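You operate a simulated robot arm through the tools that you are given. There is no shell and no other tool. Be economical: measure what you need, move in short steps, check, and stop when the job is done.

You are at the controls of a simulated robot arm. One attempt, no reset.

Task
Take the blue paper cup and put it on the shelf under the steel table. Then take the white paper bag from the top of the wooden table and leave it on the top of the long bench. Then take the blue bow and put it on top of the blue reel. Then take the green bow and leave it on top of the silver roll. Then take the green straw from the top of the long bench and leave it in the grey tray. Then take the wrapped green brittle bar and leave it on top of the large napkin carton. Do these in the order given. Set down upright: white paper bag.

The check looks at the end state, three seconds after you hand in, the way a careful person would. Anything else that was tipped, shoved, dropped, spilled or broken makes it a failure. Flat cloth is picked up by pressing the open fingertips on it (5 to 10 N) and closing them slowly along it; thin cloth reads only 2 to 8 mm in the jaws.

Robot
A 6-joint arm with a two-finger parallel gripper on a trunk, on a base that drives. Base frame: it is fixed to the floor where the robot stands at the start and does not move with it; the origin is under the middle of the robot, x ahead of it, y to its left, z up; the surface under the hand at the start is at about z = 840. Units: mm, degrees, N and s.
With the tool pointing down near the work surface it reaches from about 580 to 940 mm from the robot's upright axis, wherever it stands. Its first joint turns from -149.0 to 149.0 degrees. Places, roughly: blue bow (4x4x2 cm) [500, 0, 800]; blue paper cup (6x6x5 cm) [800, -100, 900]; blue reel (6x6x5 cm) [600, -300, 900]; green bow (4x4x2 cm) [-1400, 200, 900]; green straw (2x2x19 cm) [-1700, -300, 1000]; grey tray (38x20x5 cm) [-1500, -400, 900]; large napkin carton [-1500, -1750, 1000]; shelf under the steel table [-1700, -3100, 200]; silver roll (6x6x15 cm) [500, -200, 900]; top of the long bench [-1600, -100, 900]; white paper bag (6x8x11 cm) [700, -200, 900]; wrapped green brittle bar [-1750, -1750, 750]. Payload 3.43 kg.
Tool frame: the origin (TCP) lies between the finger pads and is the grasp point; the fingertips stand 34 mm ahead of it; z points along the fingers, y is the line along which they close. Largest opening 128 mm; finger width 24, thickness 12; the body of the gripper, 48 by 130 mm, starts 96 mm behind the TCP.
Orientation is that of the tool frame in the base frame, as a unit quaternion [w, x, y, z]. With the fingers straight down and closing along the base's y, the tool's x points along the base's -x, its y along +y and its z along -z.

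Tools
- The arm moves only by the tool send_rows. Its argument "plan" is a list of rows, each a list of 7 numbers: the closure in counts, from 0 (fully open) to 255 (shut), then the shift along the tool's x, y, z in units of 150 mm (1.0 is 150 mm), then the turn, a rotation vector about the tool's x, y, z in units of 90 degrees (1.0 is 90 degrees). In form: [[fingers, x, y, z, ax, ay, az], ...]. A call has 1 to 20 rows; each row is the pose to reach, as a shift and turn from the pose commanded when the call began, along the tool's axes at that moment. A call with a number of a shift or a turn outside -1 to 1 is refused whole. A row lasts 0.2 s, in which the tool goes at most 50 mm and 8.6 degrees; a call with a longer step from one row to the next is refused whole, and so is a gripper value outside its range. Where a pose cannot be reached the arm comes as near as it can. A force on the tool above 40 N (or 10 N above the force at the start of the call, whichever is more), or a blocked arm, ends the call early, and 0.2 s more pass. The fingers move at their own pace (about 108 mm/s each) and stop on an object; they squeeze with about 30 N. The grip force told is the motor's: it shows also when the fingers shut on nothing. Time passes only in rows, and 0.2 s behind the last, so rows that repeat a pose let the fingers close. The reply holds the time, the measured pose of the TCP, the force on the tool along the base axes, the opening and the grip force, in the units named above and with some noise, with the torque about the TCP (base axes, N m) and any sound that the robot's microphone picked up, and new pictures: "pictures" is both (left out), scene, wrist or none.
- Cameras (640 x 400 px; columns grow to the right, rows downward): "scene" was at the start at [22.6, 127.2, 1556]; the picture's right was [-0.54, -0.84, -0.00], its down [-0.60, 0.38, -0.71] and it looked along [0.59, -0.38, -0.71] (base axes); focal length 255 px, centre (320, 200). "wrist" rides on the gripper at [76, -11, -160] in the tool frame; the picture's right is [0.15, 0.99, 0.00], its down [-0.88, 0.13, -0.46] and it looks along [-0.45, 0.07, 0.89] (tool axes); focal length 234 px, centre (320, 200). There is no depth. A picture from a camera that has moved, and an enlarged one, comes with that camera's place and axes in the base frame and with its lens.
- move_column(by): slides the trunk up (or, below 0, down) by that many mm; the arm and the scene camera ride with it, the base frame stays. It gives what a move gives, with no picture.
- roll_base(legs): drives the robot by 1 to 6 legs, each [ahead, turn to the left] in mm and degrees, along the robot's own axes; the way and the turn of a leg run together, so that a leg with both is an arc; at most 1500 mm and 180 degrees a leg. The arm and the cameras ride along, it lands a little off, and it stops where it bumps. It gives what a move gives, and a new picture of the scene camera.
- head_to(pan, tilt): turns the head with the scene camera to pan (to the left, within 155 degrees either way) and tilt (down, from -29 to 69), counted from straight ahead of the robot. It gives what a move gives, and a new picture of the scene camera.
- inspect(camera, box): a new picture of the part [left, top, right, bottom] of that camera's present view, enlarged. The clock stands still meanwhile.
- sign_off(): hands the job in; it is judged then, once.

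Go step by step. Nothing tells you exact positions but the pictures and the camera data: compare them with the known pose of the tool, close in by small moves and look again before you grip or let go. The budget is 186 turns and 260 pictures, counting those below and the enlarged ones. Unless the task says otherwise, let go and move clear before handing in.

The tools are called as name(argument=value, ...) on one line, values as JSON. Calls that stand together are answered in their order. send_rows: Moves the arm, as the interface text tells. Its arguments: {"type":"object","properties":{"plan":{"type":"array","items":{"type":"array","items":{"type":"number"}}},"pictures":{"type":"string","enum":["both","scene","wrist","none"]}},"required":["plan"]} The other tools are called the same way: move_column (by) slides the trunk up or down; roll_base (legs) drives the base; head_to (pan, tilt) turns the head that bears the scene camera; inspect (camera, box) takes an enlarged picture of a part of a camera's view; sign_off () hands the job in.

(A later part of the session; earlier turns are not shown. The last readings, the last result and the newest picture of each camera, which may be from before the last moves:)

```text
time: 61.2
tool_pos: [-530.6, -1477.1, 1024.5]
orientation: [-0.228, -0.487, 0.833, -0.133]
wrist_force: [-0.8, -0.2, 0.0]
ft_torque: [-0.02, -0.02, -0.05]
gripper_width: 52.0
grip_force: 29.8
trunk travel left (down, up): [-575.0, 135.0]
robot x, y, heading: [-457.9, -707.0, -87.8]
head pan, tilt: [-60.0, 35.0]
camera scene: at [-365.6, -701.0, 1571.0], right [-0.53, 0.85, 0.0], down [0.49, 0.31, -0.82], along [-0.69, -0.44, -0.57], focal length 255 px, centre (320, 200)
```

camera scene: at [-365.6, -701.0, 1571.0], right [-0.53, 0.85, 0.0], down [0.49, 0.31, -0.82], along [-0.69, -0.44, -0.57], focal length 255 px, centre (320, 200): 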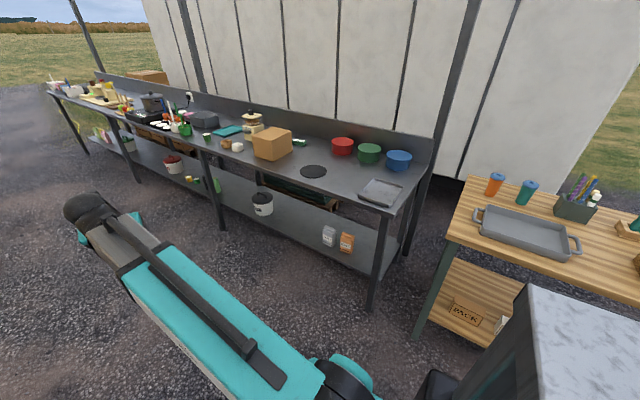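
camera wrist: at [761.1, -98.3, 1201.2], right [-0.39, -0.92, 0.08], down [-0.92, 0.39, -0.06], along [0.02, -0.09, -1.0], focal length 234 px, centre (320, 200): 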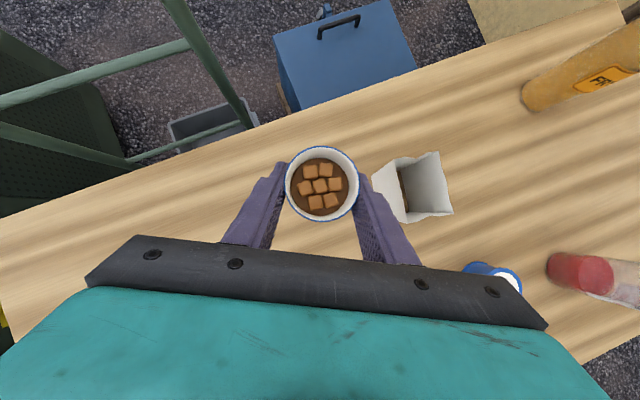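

The aisle is clear and the front of the lower shelf looks free around y -1650. I'll drive further down and turn toward the table.

roll_base(legs=[[530, 0], [530, 0]])

roll_base(legs=[[0, -15], [0, -15], [0, -15], [0, -15], [0, -15], [0, -15]])

head_to(pan=25, tilt=35)

```text
time: 67.7
tool_pos: [-490.8, -2528.7, 1024.4]
orientation: [-0.229, -0.486, 0.833, -0.134]
wrist_force: [0.1, 0.1, 0.7]
ft_torque: [0.0, 0.01, 0.02]
gripper_width: 52.0
grip_force: 30.4
trunk travel left (down, up): [-575.0, 135.0]
robot x, y, heading: [-418.1, -1755.1, -88.1]
head pan, tilt: [-60.0, 35.0]
camera scene: at [-326.5, -1753.9, 1571.0], right [-0.53, 0.85, 0.0], down [0.49, 0.31, -0.82], along [-0.69, -0.44, -0.57], focal length 255 px, centre (320, 200)
```

scene: 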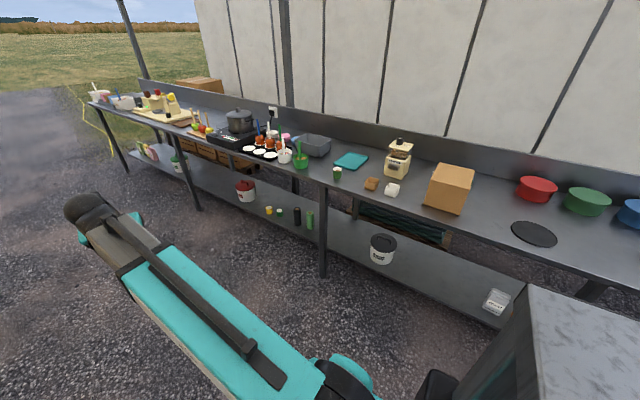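

```text
time: 74.8
tool_pos: [-1186.3, -1677.0, 1024.3]
orientation: [-0.256, 0.25, 0.931, 0.069]
wrist_force: [0.2, -0.7, -0.3]
ft_torque: [0.0, 0.0, 0.02]
gripper_width: 52.2
grip_force: 29.9
trunk travel left (down, up): [-575.0, 135.0]
robot x, y, heading: [-421.6, -1720.8, -178.7]
head pan, tilt: [-60.0, 35.0]
camera scene: at [-414.4, -1816.3, 1570.9], right [0.85, 0.52, 0.0], down [0.3, -0.49, -0.82], along [-0.43, 0.7, -0.57], focal length 255 px, centre (320, 200)
```

scene: 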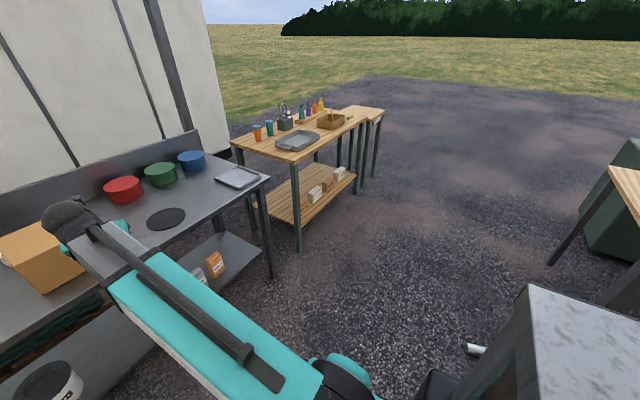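

```text
time: 76.4
tool_pos: [-1186.1, -1676.7, 1024.2]
orientation: [-0.256, 0.249, 0.932, 0.068]
wrist_force: [-0.5, -0.3, -0.1]
ft_torque: [-0.03, 0.0, 0.06]
gripper_width: 52.0
grip_force: 30.2
trunk travel left (down, up): [-575.0, 135.0]
robot x, y, heading: [-416.5, -1722.1, -178.7]
head pan, tilt: [25.0, 35.0]
camera scene: at [-447.6, -1930.4, 1571.0], right [-0.45, 0.9, 0.0], down [0.51, 0.26, -0.82], along [-0.73, -0.37, -0.57], focal length 255 px, centre (320, 200)
```

scene: 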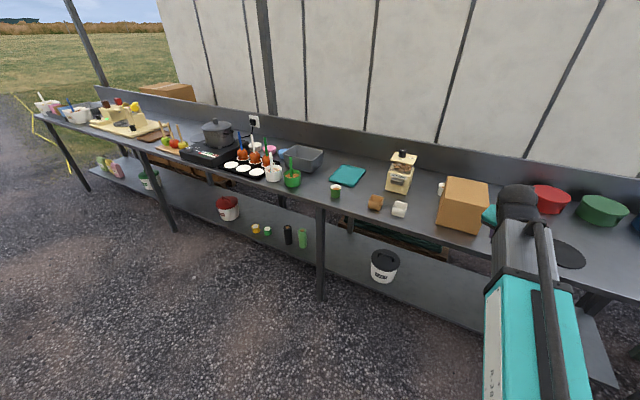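

I'm in front of the table at about y -1690, with the bucket well off to the side. I'll lower the trunk while the hand is still outside the table edge.

move_column(by=-300)

move_column(by=-270)

head_to(pan=10, tilt=35)

inspect(camera="wrist", box=[0, 0, 640, 400])

```text
time: 79.4
tool_pos: [-1185.5, -1678.0, 725.7]
orientation: [-0.257, 0.249, 0.931, 0.068]
wrist_force: [-0.3, 0.4, -0.3]
ft_torque: [-0.01, 0.01, -0.03]
gripper_width: 51.8
grip_force: 30.1
trunk travel left (down, up): [-275.0, 435.0]
robot x, y, heading: [-417.6, -1720.6, -178.5]
head pan, tilt: [25.0, 35.0]
```

```text
time: 82.2
tool_pos: [-1186.7, -1677.1, 454.3]
orientation: [-0.255, 0.25, 0.932, 0.069]
wrist_force: [0.4, -0.5, -0.3]
ft_torque: [-0.03, -0.02, 0.0]
gripper_width: 51.9
grip_force: 30.5
trunk travel left (down, up): [-5.0, 705.0]
robot x, y, heading: [-418.6, -1718.9, -178.5]
head pan, tilt: [25.0, 35.0]
```

```text
time: 83.0
tool_pos: [-1187.7, -1676.8, 452.4]
orientation: [-0.255, 0.25, 0.932, 0.069]
wrist_force: [1.0, -0.3, -0.1]
ft_torque: [0.01, -0.01, -0.03]
gripper_width: 51.8
grip_force: 30.1
trunk travel left (down, up): [-5.0, 705.0]
robot x, y, heading: [-418.2, -1721.2, -178.3]
head pan, tilt: [10.0, 35.0]
camera scene: at [-455.1, -1908.8, 1001.0], right [-0.2, 0.98, 0.0], down [0.56, 0.12, -0.82], along [-0.8, -0.16, -0.57], focal length 255 px, centre (320, 200)
```

scene: 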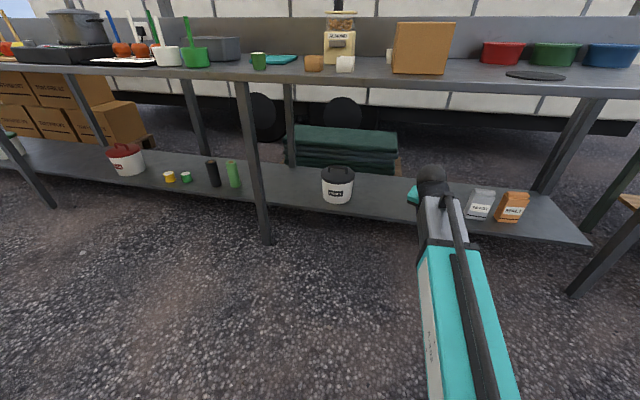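

```text
1.00 times, centred on (320, 200) of wrist (not enlarged: the box is as wide or as high as the picture)
camera zoom: at [-1178.6, -1694.9, 631.1], right [0.39, 0.92, 0.08], down [0.92, -0.38, -0.06], along [-0.02, 0.09, -1.0], focal length 234 px, centre (320, 200)
```

zoom: 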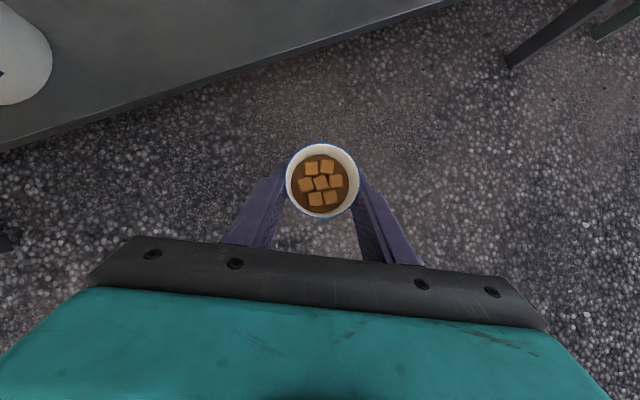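

inspect(camera="scene", box=[300, 130, 560, 270])

```text
2.46 times, centred on (430, 200) of scene
camera zoom: at [-455.1, -1908.8, 1001.0], right [-0.2, 0.98, 0.0], down [0.56, 0.12, -0.82], along [-0.8, -0.16, -0.57], focal length 627 px, centre (49, 200)
```

zoom: 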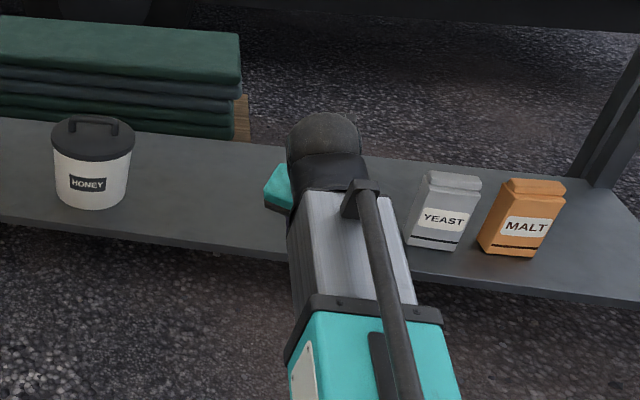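

The shelf edge is at x about -1479 and z about 200. The spot at (-1590,-1685) is free between the honey bucket and the yeast box. I'll lower the hand outside, then drive in.

send_rows(plan=[[255, -0.03, 0, 0.052, 0, 0, 0], [255, -0.09, 0, 0.156, 0, 0, 0], [255, -0.15, 0, 0.26, 0, 0, 0], [255, -0.21, 0, 0.364, 0, 0, 0], [255, -0.27, 0, 0.468, 0, 0, 0], [255, -0.33, 0, 0.572, 0, 0, 0], [255, -0.39, 0, 0.676, 0, 0, 0], [255, -0.45, 0, 0.78, 0, 0, 0], [255, -0.51, 0, 0.884, 0, 0, 0], [255, -0.55, 0, 0.953, 0, 0, 0], [255, -0.55, 0, 0.953, 0, 0, 0]], pictures="wrist")

head_to(pan=35, tilt=30)

```text
time: 85.3
tool_pos: [-1188.4, -1673.8, 288.9]
orientation: [-0.256, 0.25, 0.931, 0.069]
wrist_force: [0.8, -0.7, -1.1]
ft_torque: [0.01, 0.01, -0.01]
gripper_width: 51.7
grip_force: 30.1
trunk travel left (down, up): [-5.0, 705.0]
robot x, y, heading: [-418.4, -1722.8, -178.3]
head pan, tilt: [10.0, 35.0]
camera wrist: at [-1180.3, -1693.3, 465.6], right [0.39, 0.92, 0.08], down [0.92, -0.38, -0.06], along [-0.02, 0.09, -1.0], focal length 234 px, centre (320, 200)
```

wrist: 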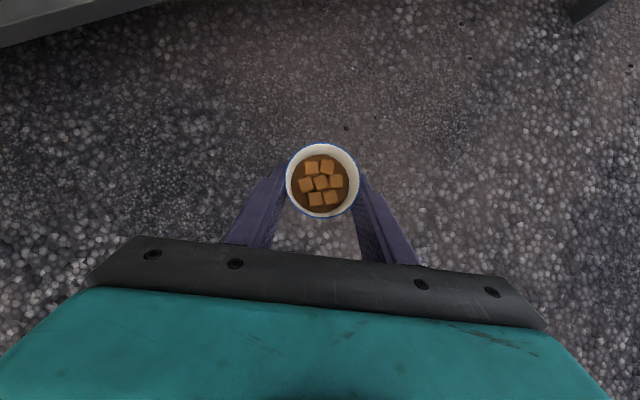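

```text
time: 86.2
tool_pos: [-1189.0, -1674.7, 288.9]
orientation: [-0.256, 0.25, 0.931, 0.068]
wrist_force: [0.5, 0.5, -0.3]
ft_torque: [0.02, 0.03, 0.0]
gripper_width: 51.8
grip_force: 30.1
trunk travel left (down, up): [-5.0, 705.0]
robot x, y, heading: [-415.9, -1724.7, -178.3]
head pan, tilt: [35.0, 30.0]
camera scene: at [-441.6, -1944.9, 1008.7], right [-0.59, 0.8, 0.0], down [0.4, 0.3, -0.87], along [-0.7, -0.51, -0.5], focal length 255 px, centre (320, 200)
```

scene: 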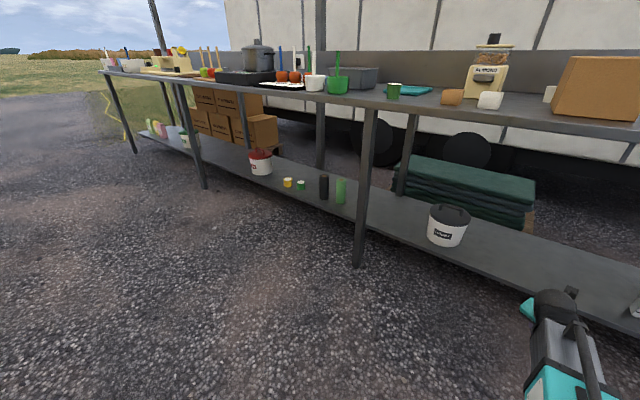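

roll_base(legs=[[200, 0]])

roll_base(legs=[[195, 0]])

inspect(camera="wrist", box=[0, 0, 640, 400])

```text
time: 88.0
tool_pos: [-1388.6, -1678.4, 289.0]
orientation: [-0.256, 0.251, 0.931, 0.069]
wrist_force: [-0.7, -0.2, -0.4]
ft_torque: [0.02, 0.04, 0.01]
gripper_width: 51.8
grip_force: 30.2
trunk travel left (down, up): [-5.0, 705.0]
robot x, y, heading: [-620.3, -1724.3, -178.5]
head pan, tilt: [35.0, 30.0]
camera scene: at [-641.9, -1950.2, 1008.8], right [-0.59, 0.8, 0.0], down [0.4, 0.3, -0.87], along [-0.7, -0.51, -0.5], focal length 255 px, centre (320, 200)
```

scene: 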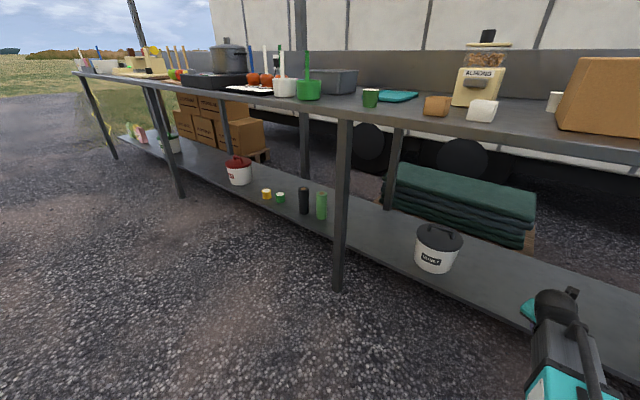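

```text
time: 89.7
tool_pos: [-1585.1, -1683.2, 288.8]
orientation: [-0.255, 0.251, 0.931, 0.069]
wrist_force: [0.7, -0.1, 0.8]
ft_torque: [-0.01, 0.01, -0.02]
gripper_width: 51.9
grip_force: 29.5
trunk travel left (down, up): [-5.0, 705.0]
robot x, y, heading: [-814.7, -1731.8, -178.6]
head pan, tilt: [35.0, 30.0]
camera scene: at [-838.9, -1955.1, 1008.8], right [-0.59, 0.8, 0.0], down [0.4, 0.3, -0.87], along [-0.7, -0.51, -0.5], focal length 255 px, centre (320, 200)
```

scene: 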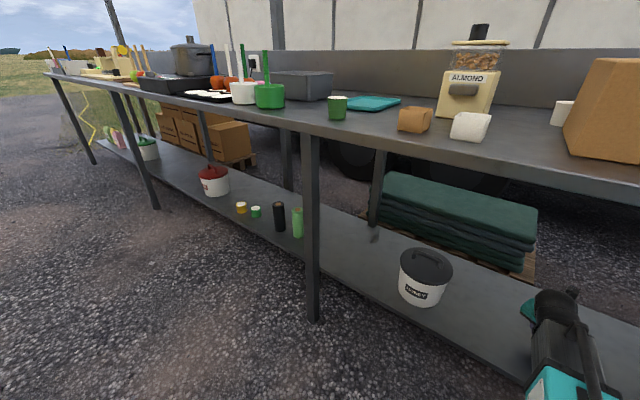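

```text
1.00 times, centred on (320, 200) of wrist (not enlarged: the box is as wide or as high as the picture)
camera zoom: at [-1577.2, -1700.9, 465.8], right [0.39, 0.92, 0.08], down [0.92, -0.39, -0.06], along [-0.02, 0.09, -1.0], focal length 234 px, centre (320, 200)
```

zoom: 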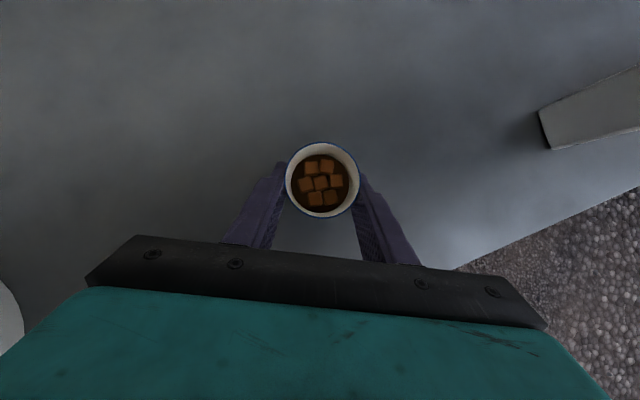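

send_rows(plan=[[255, -0.03, 0, 0.052, 0, 0, 0], [255, -0.06, 0, 0.104, 0, 0, 0], [255, -0.09, 0, 0.156, 0, 0, 0], [255, -0.12, 0, 0.208, 0, 0, 0], [255, -0.14, 0, 0.242, 0, 0, 0], [255, -0.14, 0, 0.242, 0, 0, 0]], pictures="none")

send_rows(plan=[[255, -0.003, 0, 0.006, 0, 0, 0], [255, -0.007, 0, 0.012, 0, 0, 0], [255, -0.01, 0, 0.017, 0, 0, 0], [255, -0.013, 0, 0.023, 0, 0, 0], [255, -0.013, 0, 0.023, 0, 0, 0]], pictures="none")

```text
time: 90.8
tool_pos: [-1586.3, -1682.9, 256.9]
orientation: [-0.261, 0.251, 0.929, 0.071]
wrist_force: [7.3, -3.5, 23.8]
ft_torque: [0.34, -0.33, -0.2]
gripper_width: 51.8
grip_force: 29.7
trunk travel left (down, up): [-5.0, 705.0]
robot x, y, heading: [-816.2, -1733.1, -178.6]
head pan, tilt: [35.0, 30.0]
stopped in row 5: the force on the tool passed its limit at 47 N (the readings are from after the stop); the commanded pose is now the measured one
```

```text
time: 91.4
tool_pos: [-1585.3, -1682.2, 257.9]
orientation: [-0.262, 0.25, 0.929, 0.07]
wrist_force: [7.4, -3.1, 21.8]
ft_torque: [0.29, -0.32, -0.21]
gripper_width: 51.5
grip_force: 30.4
trunk travel left (down, up): [-5.0, 705.0]
robot x, y, heading: [-813.2, -1732.3, -178.5]
head pan, tilt: [35.0, 30.0]
stopped in row 2: the force on the tool passed its limit at 42 N (the readings are from after the stop); the commanded pose is now the measured one
```

The cup has touched the shelf. I'll ease the pressure before releasing.

send_rows(plan=[[255, 0.004, 0, -0.007, 0, 0, 0], [255, 0.007, 0, -0.012, 0, 0, 0], [255, 0.007, 0, -0.012, 0, 0, 0]], pictures="wrist")

```text
time: 92.2
tool_pos: [-1586.0, -1681.9, 256.9]
orientation: [-0.261, 0.249, 0.93, 0.071]
wrist_force: [5.7, -2.2, 17.9]
ft_torque: [0.12, -0.16, 0.12]
gripper_width: 51.9
grip_force: 29.7
trunk travel left (down, up): [-5.0, 705.0]
robot x, y, heading: [-812.6, -1732.3, -178.7]
head pan, tilt: [35.0, 30.0]
camera wrist: at [-1576.5, -1700.8, 433.9], right [0.39, 0.92, 0.08], down [0.92, -0.38, -0.07], along [-0.03, 0.1, -0.99], focal length 234 px, centre (320, 200)
```

wrist: 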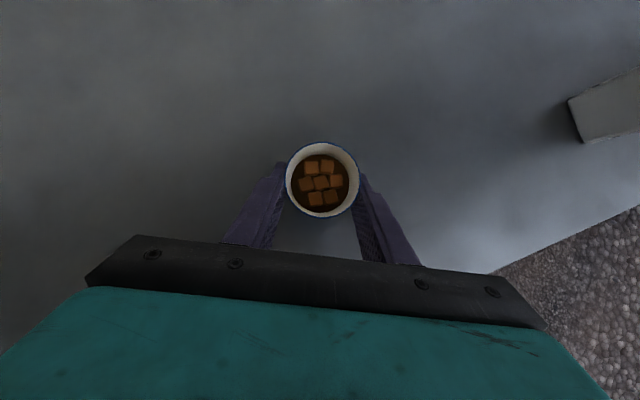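

send_rows(plan=[[255, 0.005, 0, -0.009, 0, 0, 0], [255, 0.01, 0, -0.017, 0, 0, 0], [255, 0.01, 0, -0.017, 0, 0, 0]], pictures="none")

```text
time: 93.0
tool_pos: [-1587.5, -1682.4, 258.4]
orientation: [-0.26, 0.25, 0.93, 0.07]
wrist_force: [0.4, -0.3, -1.2]
ft_torque: [-0.04, 0.02, -0.01]
gripper_width: 51.9
grip_force: 30.4
trunk travel left (down, up): [-5.0, 705.0]
robot x, y, heading: [-811.8, -1733.6, -178.8]
head pan, tilt: [35.0, 30.0]
```

send_rows(plan=[[145, 0, 0, 0, 0, 0, 0], [130, 0, 0, 0, 0, 0, 0], [100, 0, 0, 0, 0, 0, 0], [66, 0, 0, 0, 0, 0, 0], [66, 0, 0, 0, 0, 0, 0]], pictures="wrist")

```text
time: 94.2
tool_pos: [-1586.3, -1681.5, 259.3]
orientation: [-0.261, 0.25, 0.93, 0.07]
wrist_force: [-0.1, 0.1, -0.7]
ft_torque: [-0.02, 0.01, -0.02]
gripper_width: 94.6
grip_force: 0.1
trunk travel left (down, up): [-5.0, 705.0]
robot x, y, heading: [-814.8, -1732.8, -178.7]
head pan, tilt: [35.0, 30.0]
camera wrist: at [-1576.8, -1701.0, 436.0], right [0.39, 0.92, 0.08], down [0.92, -0.38, -0.07], along [-0.03, 0.1, -0.99], focal length 234 px, centre (320, 200)
```

wrist: 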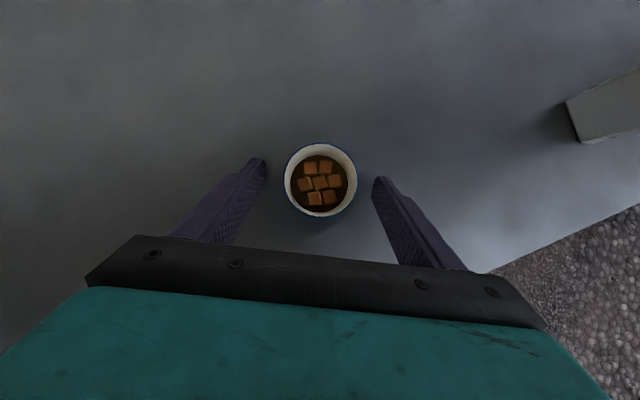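

The cup stands upright on the shelf. I'm withdrawing the hand along its axis, then backing out.

send_rows(plan=[[66, 0, 0, -0.1, 0, 0, 0], [66, 0, 0, -0.25, 0, 0, 0], [66, 0, 0, -0.45, 0, 0, 0], [66, 0, 0, -0.65, 0, 0, 0], [66, 0, 0, -0.65, 0, 0, 0]], pictures="wrist")

roll_base(legs=[[-200, 0], [-200, 0]])

move_column(by=300)

move_column(by=275)

```text
time: 95.4
tool_pos: [-1541.1, -1706.5, 342.4]
orientation: [-0.259, 0.25, 0.93, 0.07]
wrist_force: [-0.2, 0.0, -0.7]
ft_torque: [-0.01, 0.01, 0.03]
gripper_width: 94.6
grip_force: 0.1
trunk travel left (down, up): [-5.0, 705.0]
robot x, y, heading: [-819.1, -1734.3, -178.7]
head pan, tilt: [35.0, 30.0]
camera wrist: at [-1531.9, -1725.9, 519.0], right [0.39, 0.92, 0.08], down [0.92, -0.38, -0.07], along [-0.03, 0.1, -0.99], focal length 234 px, centre (320, 200)
```

wrist: 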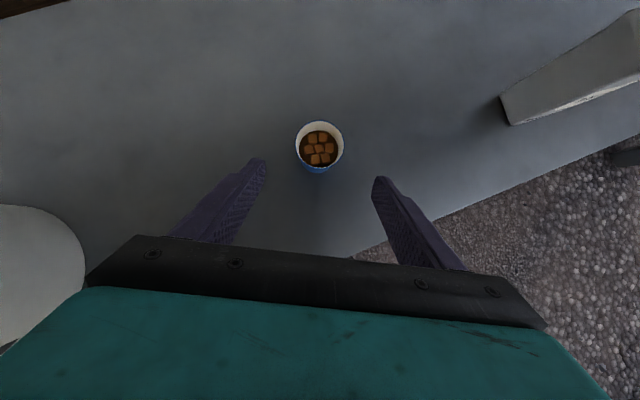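

```text
time: 98.4
tool_pos: [-1140.4, -1699.7, 342.8]
orientation: [-0.261, 0.248, 0.93, 0.07]
wrist_force: [-0.3, -0.6, 0.1]
ft_torque: [-0.02, -0.02, -0.02]
gripper_width: 94.7
grip_force: 0.1
trunk travel left (down, up): [-5.0, 705.0]
robot x, y, heading: [-416.0, -1724.9, -178.3]
head pan, tilt: [35.0, 30.0]
camera scene: at [-436.4, -1945.3, 1008.8], right [-0.6, 0.8, 0.0], down [0.4, 0.3, -0.87], along [-0.69, -0.52, -0.5], focal length 255 px, centre (320, 200)
```

scene: 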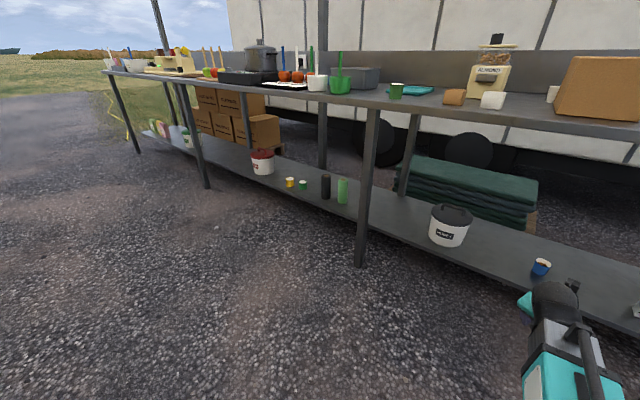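

```text
time: 101.4
tool_pos: [-1141.7, -1698.7, 642.6]
orientation: [-0.261, 0.248, 0.931, 0.07]
wrist_force: [0.1, -0.3, -0.4]
ft_torque: [0.01, -0.01, 0.01]
gripper_width: 94.9
grip_force: 0.1
trunk travel left (down, up): [-305.0, 405.0]
robot x, y, heading: [-412.6, -1721.8, -178.4]
head pan, tilt: [35.0, 30.0]
```

```text
time: 104.2
tool_pos: [-1141.8, -1698.3, 916.8]
orientation: [-0.261, 0.248, 0.93, 0.069]
wrist_force: [-1.2, -0.3, 0.7]
ft_torque: [0.01, -0.01, 0.0]
gripper_width: 94.8
grip_force: 0.1
trunk travel left (down, up): [-580.0, 130.0]
robot x, y, heading: [-416.0, -1719.7, -178.3]
head pan, tilt: [35.0, 30.0]
```

The cup job is done. Now I'll drive back to the wooden table for the bag.

roll_base(legs=[[0, -15], [0, -15], [0, -15], [0, -15], [0, -15], [0, -16]])

roll_base(legs=[[600, 0], [600, 0], [500, 0]])

roll_base(legs=[[0, -15], [0, -15], [0, -15], [0, -15], [0, -15], [0, -15]])

head_to(pan=5, tilt=45)

```text
time: 111.5
tool_pos: [-379.5, -996.7, 916.5]
orientation: [-0.133, 0.837, 0.477, 0.234]
wrist_force: [0.1, 0.0, -0.1]
ft_torque: [-0.01, -0.01, -0.03]
gripper_width: 94.9
grip_force: 0.0
trunk travel left (down, up): [-580.0, 130.0]
robot x, y, heading: [-373.5, -1725.3, 91.1]
head pan, tilt: [35.0, 30.0]
camera scene: at [-596.1, -1698.3, 1583.8], right [0.81, 0.59, 0.0], down [0.29, -0.41, -0.87], along [-0.51, 0.7, -0.5], focal length 255 px, centre (320, 200)
```

scene: 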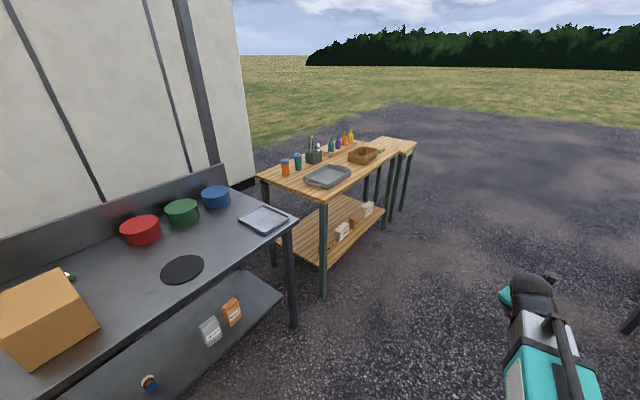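

```text
time: 121.5
tool_pos: [-415.2, 699.8, 916.4]
orientation: [-0.135, 0.834, 0.481, 0.234]
wrist_force: [-0.3, -0.6, -0.3]
ft_torque: [-0.01, -0.02, -0.03]
gripper_width: 94.8
grip_force: 0.0
trunk travel left (down, up): [-580.0, 130.0]
robot x, y, heading: [-400.7, -21.4, 91.4]
head pan, tilt: [35.0, 30.0]
camera scene: at [-624.4, -2.3, 1583.7], right [0.81, 0.59, 0.0], down [0.3, -0.4, -0.87], along [-0.51, 0.7, -0.5], focal length 255 px, centre (320, 200)
```

scene: 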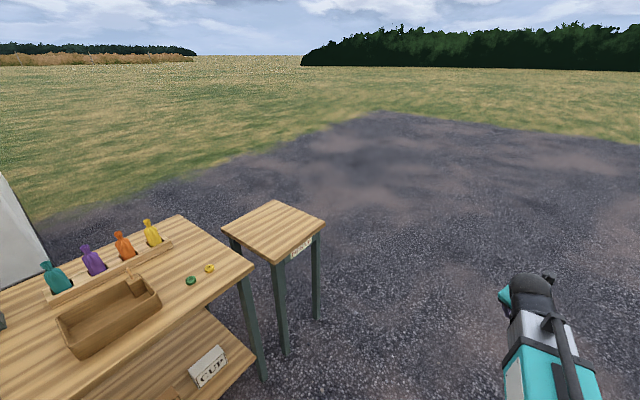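

```text
time: 128.8
tool_pos: [322.6, -18.2, 918.4]
orientation: [0.071, 0.929, -0.255, 0.261]
wrist_force: [0.0, 0.2, 0.6]
ft_torque: [-0.01, 0.01, -0.01]
gripper_width: 94.9
grip_force: 0.0
trunk travel left (down, up): [-580.0, 130.0]
robot x, y, heading: [-403.6, -63.6, 0.9]
head pan, tilt: [35.0, 30.0]
camera scene: at [-378.5, 157.4, 1583.8], right [0.58, -0.81, 0.0], down [-0.41, -0.29, -0.87], along [0.7, 0.5, -0.5], focal length 255 px, centre (320, 200)
```

scene: 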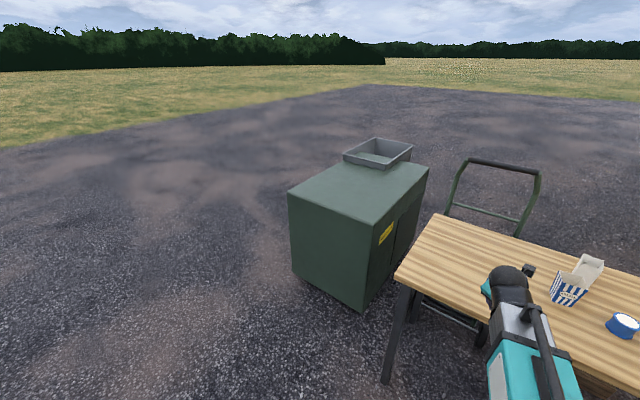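

```text
time: 129.7
tool_pos: [323.2, -19.7, 917.1]
orientation: [0.071, 0.929, -0.255, 0.26]
wrist_force: [-0.6, 0.6, -0.7]
ft_torque: [-0.04, 0.01, 0.0]
gripper_width: 94.7
grip_force: 0.0
trunk travel left (down, up): [-580.0, 130.0]
robot x, y, heading: [-406.8, -61.9, 0.7]
head pan, tilt: [5.0, 45.0]
camera scene: at [-369.8, 112.3, 1561.2], right [0.1, -1.0, 0.0], down [-0.7, -0.07, -0.71], along [0.7, 0.07, -0.71], focal length 255 px, centre (320, 200)
```

scene: 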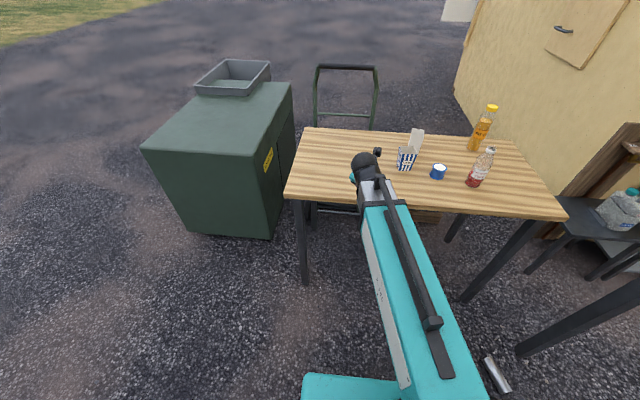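

The silver roll is lying on the floor, so an arm link must have knocked it off earlier. I need to survey the damage and put it back. First I'll inspect the table and floor.

inspect(camera="scene", box=[280, 110, 580, 230])

head_to(pan=-45, tilt=50)

```text
2.13 times, centred on (430, 170) of scene
camera zoom: at [-369.8, 112.3, 1561.2], right [0.1, -1.0, 0.0], down [-0.7, -0.07, -0.71], along [0.7, 0.07, -0.71], focal length 543 px, centre (85, 264)
```

zoom: 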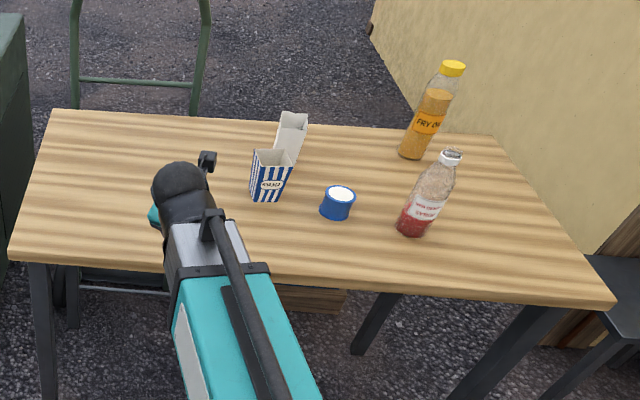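

```text
time: 130.9
tool_pos: [321.8, -18.0, 916.5]
orientation: [0.071, 0.929, -0.254, 0.26]
wrist_force: [0.2, -0.1, 0.4]
ft_torque: [0.0, 0.0, 0.0]
gripper_width: 94.7
grip_force: 0.0
trunk travel left (down, up): [-580.0, 130.0]
robot x, y, heading: [-399.6, -63.2, 0.6]
head pan, tilt: [-45.0, 50.0]
camera scene: at [-395.6, 50.7, 1554.2], right [-0.7, -0.72, 0.0], down [-0.55, 0.54, -0.64], along [0.46, -0.45, -0.77], focal length 255 px, centre (320, 200)
```

scene: 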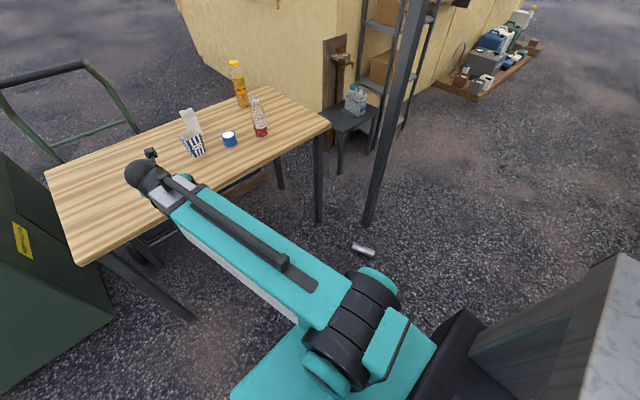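

The roll lies at about (3,-750), on an axis near 18°. I'll turn the base toward it, lower the trunk and pick it off the floor to stand it back on the table.

roll_base(legs=[[0, -15], [0, -15], [0, -15], [0, -15]])

head_to(pan=10, tilt=60)

```text
time: 135.8
tool_pos: [-1.1, -669.1, 916.7]
orientation: [-0.191, -0.677, 0.685, -0.189]
wrist_force: [0.5, -0.5, 0.0]
ft_torque: [0.0, -0.01, -0.03]
gripper_width: 94.9
grip_force: 0.0
trunk travel left (down, up): [-580.0, 130.0]
robot x, y, heading: [-426.4, -75.5, -59.7]
head pan, tilt: [-45.0, 50.0]
camera scene: at [-321.9, -25.8, 1554.2], right [-0.97, 0.25, 0.0], down [0.19, 0.74, -0.64], along [-0.16, -0.62, -0.77], focal length 255 px, centre (320, 200)
```

scene: 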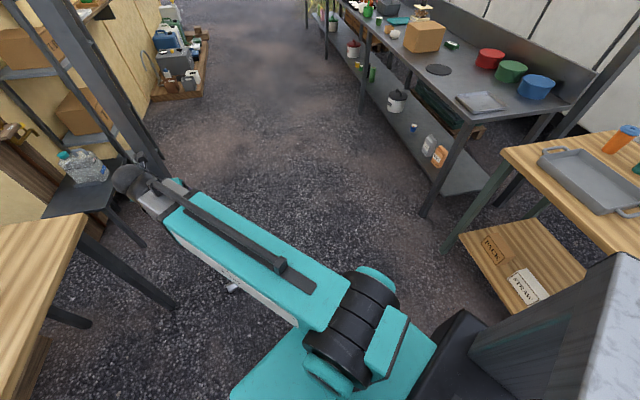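

```text
time: 137.0
tool_pos: [-1.3, -668.4, 917.2]
orientation: [-0.192, -0.676, 0.686, -0.19]
wrist_force: [0.7, -0.4, -0.4]
ft_torque: [-0.01, 0.01, 0.05]
gripper_width: 94.7
grip_force: 0.1
trunk travel left (down, up): [-580.0, 130.0]
robot x, y, heading: [-425.7, -74.4, -59.5]
head pan, tilt: [10.0, 60.0]
camera scene: at [-259.7, -1.7, 1541.7], right [-0.76, -0.65, 0.0], down [-0.56, 0.66, -0.5], along [0.32, -0.38, -0.87], focal length 255 px, centre (320, 200)
```

scene: 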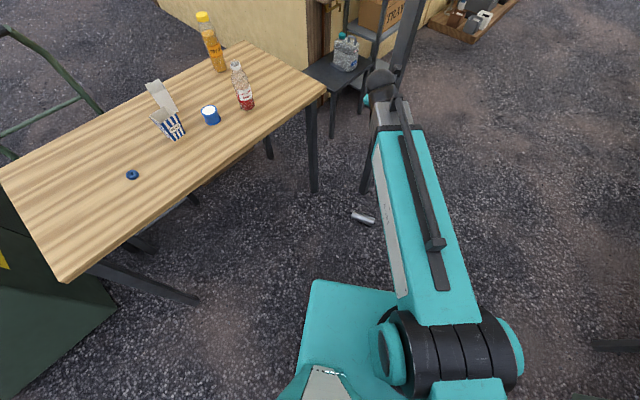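

inspect(camera="scene", box=[100, 0, 340, 190])

inspect(camera="scene", box=[320, 180, 400, 240])

```text
2.11 times, centred on (220, 95) of scene
camera zoom: at [-259.7, -1.7, 1541.7], right [-0.76, -0.65, 0.0], down [-0.56, 0.66, -0.5], along [0.32, -0.38, -0.87], focal length 536 px, centre (530, 421)
```

zoom: 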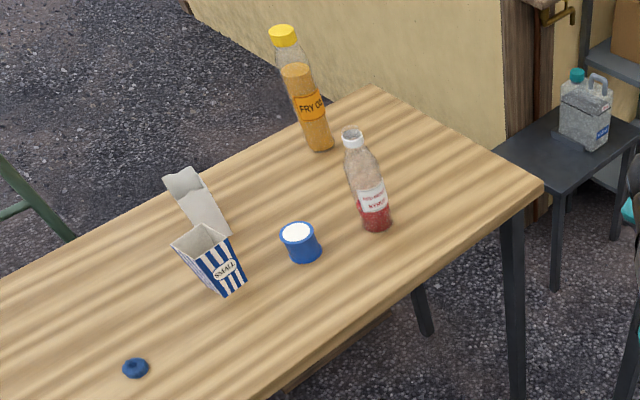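

```text
6.67 times, centred on (360, 210) of scene
camera zoom: at [-259.7, -1.7, 1541.7], right [-0.76, -0.65, 0.0], down [-0.56, 0.66, -0.5], along [0.32, -0.38, -0.87], focal length 1698 px, centre (53, 133)
```

zoom: 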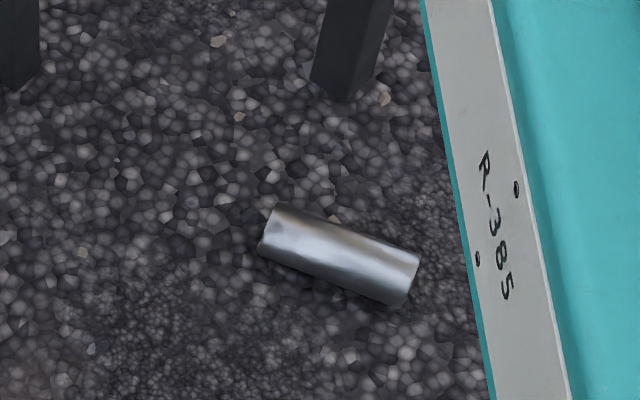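

send_rows(plan=[[0, 0, 0, 0, 0, -0.083, 0], [0, 0, 0, 0, 0, -0.166, 0], [0, 0, 0, 0, 0, -0.25, 0], [0, 0, 0, 0, 0, -0.333, 0], [0, 0, 0, 0, 0, -0.333, 0]], pictures="none")

send_rows(plan=[[0, 0, 0, 0, 0, 0, 0.09], [0, 0, 0, 0, 0, 0, 0.18], [0, 0, 0, 0, 0, 0, 0.27], [0, 0, 0, 0, 0, 0, 0.36], [0, 0, 0, 0, 0, 0, 0.45], [0, 0, 0, 0, 0, 0, 0.54], [0, 0, 0, 0, 0, 0, 0.63], [0, 0, 0, 0, 0, 0, 0.72], [0, 0, 0, 0, 0, 0, 0.79], [0, 0, 0, 0, 0, 0, 0.79]], pictures="none")

move_column(by=-300)

inspect(camera="wrist", box=[0, 0, 640, 400])

```text
time: 138.2
tool_pos: [-1.7, -668.2, 917.4]
orientation: [-0.008, -0.703, 0.711, -0.008]
wrist_force: [0.2, 0.2, 0.4]
ft_torque: [-0.02, -0.01, 0.0]
gripper_width: 127.9
grip_force: 0.2
trunk travel left (down, up): [-580.0, 130.0]
robot x, y, heading: [-425.4, -76.4, -59.5]
head pan, tilt: [10.0, 60.0]
```

```text
time: 140.4
tool_pos: [-2.0, -670.0, 916.9]
orientation: [-0.002, -0.157, 0.988, -0.01]
wrist_force: [0.3, 0.0, 0.2]
ft_torque: [-0.02, -0.04, 0.04]
gripper_width: 128.0
grip_force: 0.0
trunk travel left (down, up): [-580.0, 130.0]
robot x, y, heading: [-426.8, -73.4, -59.5]
head pan, tilt: [10.0, 60.0]
```

```text
time: 143.4
tool_pos: [-1.1, -670.2, 617.3]
orientation: [-0.002, -0.158, 0.987, -0.011]
wrist_force: [1.0, 0.0, -0.2]
ft_torque: [0.01, -0.02, -0.01]
gripper_width: 128.0
grip_force: 0.0
trunk travel left (down, up): [-280.0, 430.0]
robot x, y, heading: [-426.9, -75.2, -59.5]
head pan, tilt: [10.0, 60.0]
```

```text
1.00 times, centred on (320, 200) of wrist (not enlarged: the box is as wide or as high as the picture)
camera zoom: at [-70.4, -700.5, 778.2], right [-0.45, 0.89, -0.02], down [0.8, 0.41, 0.45], along [0.41, 0.18, -0.89], focal length 234 px, centre (320, 200)
```

zoom: 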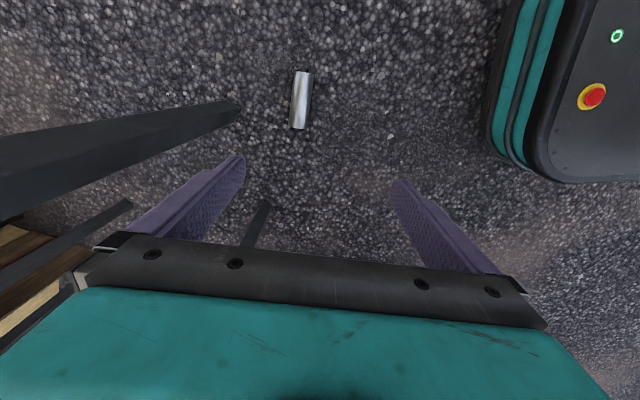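

move_column(by=-270)

send_rows(plan=[[0, 0.1, -0.15, 0.1, 0, 0, 0], [0, 0.2, -0.3, 0.25, 0, 0, 0], [0, 0.287, -0.487, 0.45, 0, 0, 0], [0, 0.287, -0.487, 0.65, 0, 0, 0], [0, 0.287, -0.487, 0.85, 0, 0, 0], [0, 0.287, -0.487, 1.0, 0, 0, 0], [0, 0.287, -0.487, 1.0, 0, 0, 0]], pictures="both")

```text
time: 146.2
tool_pos: [-2.0, -671.0, 345.6]
orientation: [-0.002, -0.157, 0.987, -0.011]
wrist_force: [-0.9, 0.5, -0.1]
ft_torque: [0.02, 0.03, 0.01]
gripper_width: 127.8
grip_force: 0.0
trunk travel left (down, up): [-10.0, 700.0]
robot x, y, heading: [-422.8, -77.7, -59.5]
head pan, tilt: [10.0, 60.0]
```

```text
time: 147.8
tool_pos: [-19.0, -755.1, 199.0]
orientation: [-0.002, -0.157, 0.987, -0.011]
wrist_force: [0.9, -0.3, 0.3]
ft_torque: [0.0, 0.02, 0.03]
gripper_width: 127.9
grip_force: 0.2
trunk travel left (down, up): [-10.0, 700.0]
robot x, y, heading: [-427.0, -79.2, -59.6]
head pan, tilt: [10.0, 60.0]
camera scene: at [-259.6, -1.7, 971.7], right [-0.76, -0.65, 0.0], down [-0.56, 0.66, -0.5], along [0.33, -0.38, -0.87], focal length 255 px, centre (320, 200)
camera wrist: at [-88.2, -785.8, 360.1], right [-0.45, 0.89, -0.02], down [0.8, 0.41, 0.45], along [0.41, 0.18, -0.89], focal length 234 px, centre (320, 200)
```

scene: 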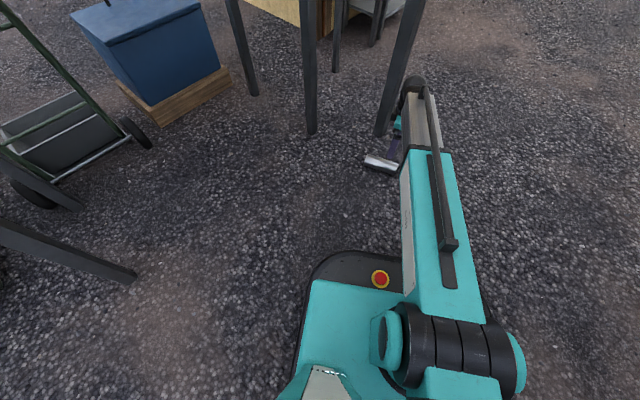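
wrist: 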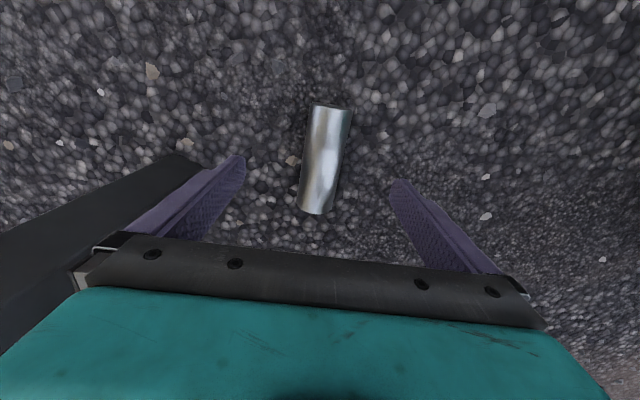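

send_rows(plan=[[0, 0, 0, 0.2, 0, 0, 0], [0, 0, 0, 0.4, 0, 0, 0], [0, 0, 0, 0.6, 0, 0, 0], [0, 0, 0, 0.75, 0, 0, 0], [0, 0, 0, 0.88, 0, 0, 0], [0, 0, 0, 0.97, 0, 0, 0], [0, 0, 0, 0.97, 0, 0, 0]], pictures="wrist")

```text
time: 149.4
tool_pos: [-19.7, -757.9, 53.5]
orientation: [-0.001, -0.157, 0.987, -0.011]
wrist_force: [0.2, 0.1, 0.0]
ft_torque: [0.0, -0.04, -0.02]
gripper_width: 127.7
grip_force: 0.2
trunk travel left (down, up): [-10.0, 700.0]
robot x, y, heading: [-425.4, -74.3, -59.6]
head pan, tilt: [10.0, 60.0]
camera wrist: at [-89.0, -787.9, 215.1], right [-0.45, 0.89, -0.02], down [0.8, 0.41, 0.45], along [0.41, 0.18, -0.89], focal length 234 px, centre (320, 200)
```

wrist: 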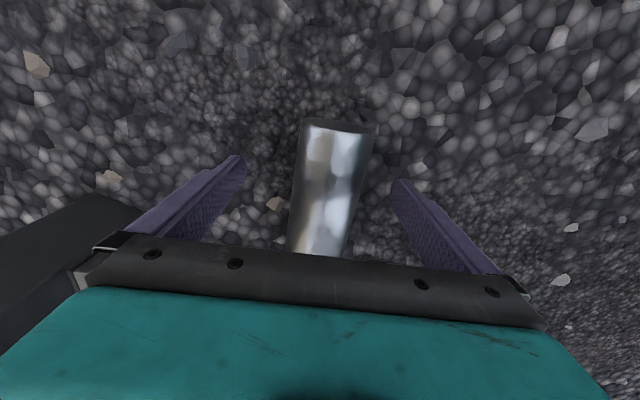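

send_rows(plan=[[0, 0, 0, 0.05, 0, 0, 0], [0, 0, 0, 0.085, 0, 0, 0], [60, 0, 0, 0.085, 0, 0, 0], [120, 0, 0, 0.085, 0, 0, 0], [255, 0, 0, 0.085, 0, 0, 0], [255, 0, 0, 0.085, 0, 0, 0], [255, 0, 0, 0.085, 0, 0, 0]], pictures="wrist")

```text
time: 151.0
tool_pos: [-19.2, -758.6, 41.4]
orientation: [-0.001, -0.157, 0.988, -0.011]
wrist_force: [0.7, 1.0, 2.3]
ft_torque: [-0.23, 0.24, 0.21]
gripper_width: 56.4
grip_force: 29.9
trunk travel left (down, up): [-10.0, 700.0]
robot x, y, heading: [-426.1, -79.9, -59.6]
head pan, tilt: [10.0, 60.0]
camera wrist: at [-88.3, -788.9, 202.3], right [-0.45, 0.89, -0.02], down [0.8, 0.41, 0.45], along [0.41, 0.18, -0.89], focal length 234 px, centre (320, 200)
```

wrist: 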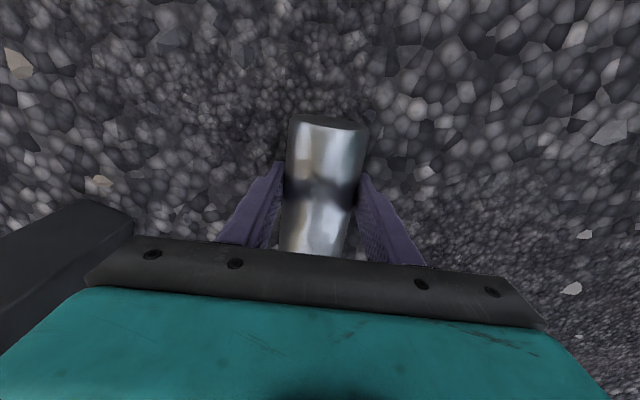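

send_rows(plan=[[255, 0, 0, -0.05, 0, 0, 0], [255, 0, 0, -0.12, 0, 0, 0], [255, 0, 0, -0.2, 0, 0, 0], [255, 0, 0, -0.3, 0, 0, 0], [255, 0, 0, -0.4, 0, 0, 0], [255, 0, 0, -0.5, 0, 0, 0], [255, 0, 0, -0.65, 0, 0, 0], [255, 0, 0, -0.8, 0, 0, 0], [255, 0, 0, -1.0, 0, 0, 0], [255, 0, 0, -1.0, 0, 0, 0]], pictures="wrist")

move_column(by=400)

move_column(by=300)

```text
time: 153.2
tool_pos: [-19.1, -755.4, 189.4]
orientation: [-0.002, -0.157, 0.988, -0.011]
wrist_force: [-0.1, 0.0, -2.4]
ft_torque: [-0.02, 0.03, 0.02]
gripper_width: 57.0
grip_force: 30.0
trunk travel left (down, up): [-10.0, 700.0]
robot x, y, heading: [-427.3, -73.8, -59.3]
head pan, tilt: [10.0, 60.0]
camera wrist: at [-88.5, -786.5, 351.0], right [-0.45, 0.89, -0.02], down [0.8, 0.41, 0.45], along [0.41, 0.18, -0.89], focal length 234 px, centre (320, 200)
```

wrist: 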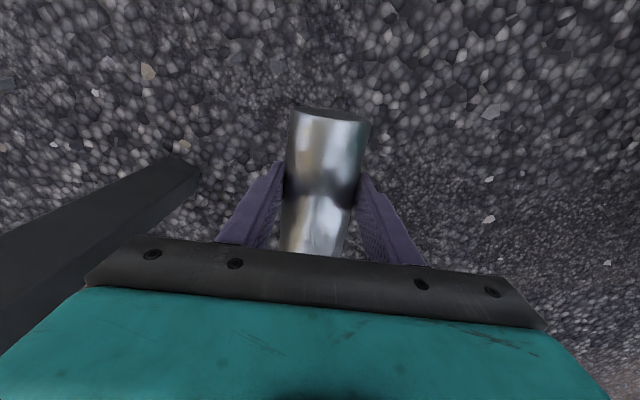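

```text
time: 157.0
tool_pos: [-20.3, -755.3, 589.3]
orientation: [-0.002, -0.157, 0.988, -0.011]
wrist_force: [-0.1, -0.8, -2.5]
ft_torque: [0.01, 0.03, 0.01]
gripper_width: 57.1
grip_force: 30.3
trunk travel left (down, up): [-410.0, 300.0]
robot x, y, heading: [-428.9, -77.7, -59.6]
head pan, tilt: [10.0, 60.0]
```

```text
time: 160.0
tool_pos: [-19.3, -756.2, 890.2]
orientation: [-0.001, -0.157, 0.987, -0.012]
wrist_force: [-0.4, -0.1, -2.1]
ft_torque: [-0.05, 0.03, 0.02]
gripper_width: 56.9
grip_force: 30.1
trunk travel left (down, up): [-710.0, 0.0]
robot x, y, heading: [-427.9, -74.0, -59.6]
head pan, tilt: [10.0, 60.0]
```

The roll is held and lifted. I'll raise the hand, yaw it back forward, back away from the post and turn to face the table.

send_rows(plan=[[255, 0, 0, -0.1, 0, 0, -0.09], [255, 0, 0, -0.2, 0, 0, -0.18], [255, 0, 0, -0.3, 0, 0, -0.27], [255, 0, 0, -0.4, 0, 0, -0.36], [255, 0, 0, -0.5, 0, 0, -0.45], [255, 0, 0, -0.6, 0, 0, -0.54], [255, 0, 0, -0.7, 0, 0, -0.63], [255, 0, 0, -0.7, 0, 0, -0.72], [255, 0, 0, -0.7, 0, 0, -0.81], [255, 0, 0, -0.7, 0, 0, -0.9], [255, 0, 0, -0.7, 0, 0, -0.98], [255, 0, 0, -0.7, 0, 0, -0.98]], pictures="none")

roll_base(legs=[[-150, 0]])

roll_base(legs=[[0, 15], [0, 15], [0, 15], [0, 15]])

```text
time: 162.6
tool_pos: [-20.8, -753.8, 994.1]
orientation: [0.008, 0.801, -0.599, 0.006]
wrist_force: [0.2, -0.6, -2.5]
ft_torque: [0.01, -0.02, -0.01]
gripper_width: 57.1
grip_force: 30.2
trunk travel left (down, up): [-710.0, 0.0]
robot x, y, heading: [-421.8, -77.9, -59.5]
head pan, tilt: [10.0, 60.0]
```

```text
time: 164.1
tool_pos: [-97.7, -621.9, 995.9]
orientation: [0.009, 0.801, -0.599, 0.007]
wrist_force: [0.2, 1.2, -2.1]
ft_torque: [-0.06, -0.03, -0.02]
gripper_width: 57.1
grip_force: 30.4
trunk travel left (down, up): [-710.0, 0.0]
robot x, y, heading: [-501.7, 54.7, -59.5]
head pan, tilt: [10.0, 60.0]
camera scene: at [-336.7, 129.1, 1671.7], right [-0.76, -0.65, 0.0], down [-0.56, 0.66, -0.5], along [0.33, -0.38, -0.87], focal length 255 px, centre (320, 200)
```

scene: 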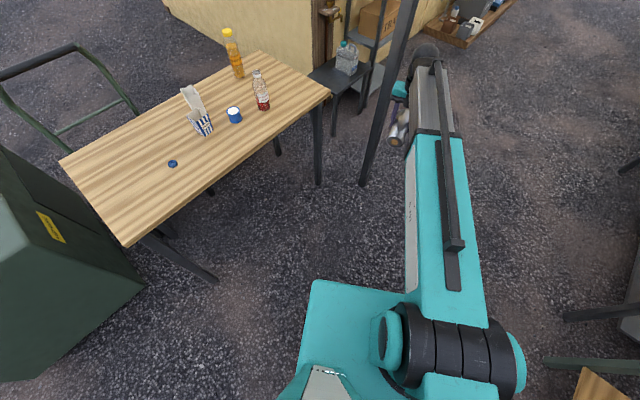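

```text
time: 169.0
tool_pos: [286.7, 62.8, 995.3]
orientation: [0.005, 0.993, -0.121, 0.01]
wrist_force: [0.2, -0.3, -2.2]
ft_torque: [0.03, -0.05, 0.03]
gripper_width: 57.0
grip_force: 30.4
trunk travel left (down, up): [-710.0, 0.0]
robot x, y, heading: [-500.3, 65.5, -0.5]
head pan, tilt: [10.0, 60.0]
camera scene: at [-481.8, 251.2, 1671.7], right [0.17, -0.99, 0.0], down [-0.85, -0.15, -0.5], along [0.49, 0.08, -0.87], focal length 255 px, centre (320, 200)
```

scene: 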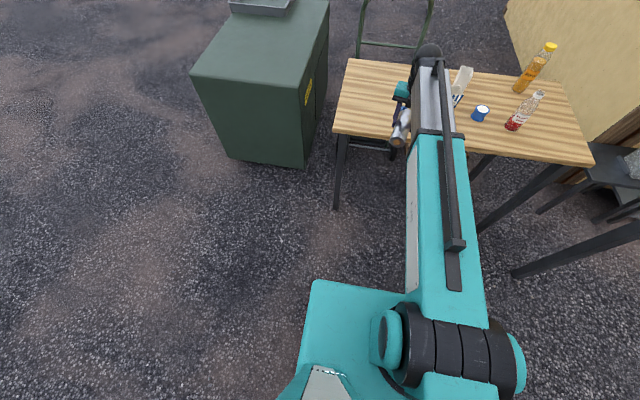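

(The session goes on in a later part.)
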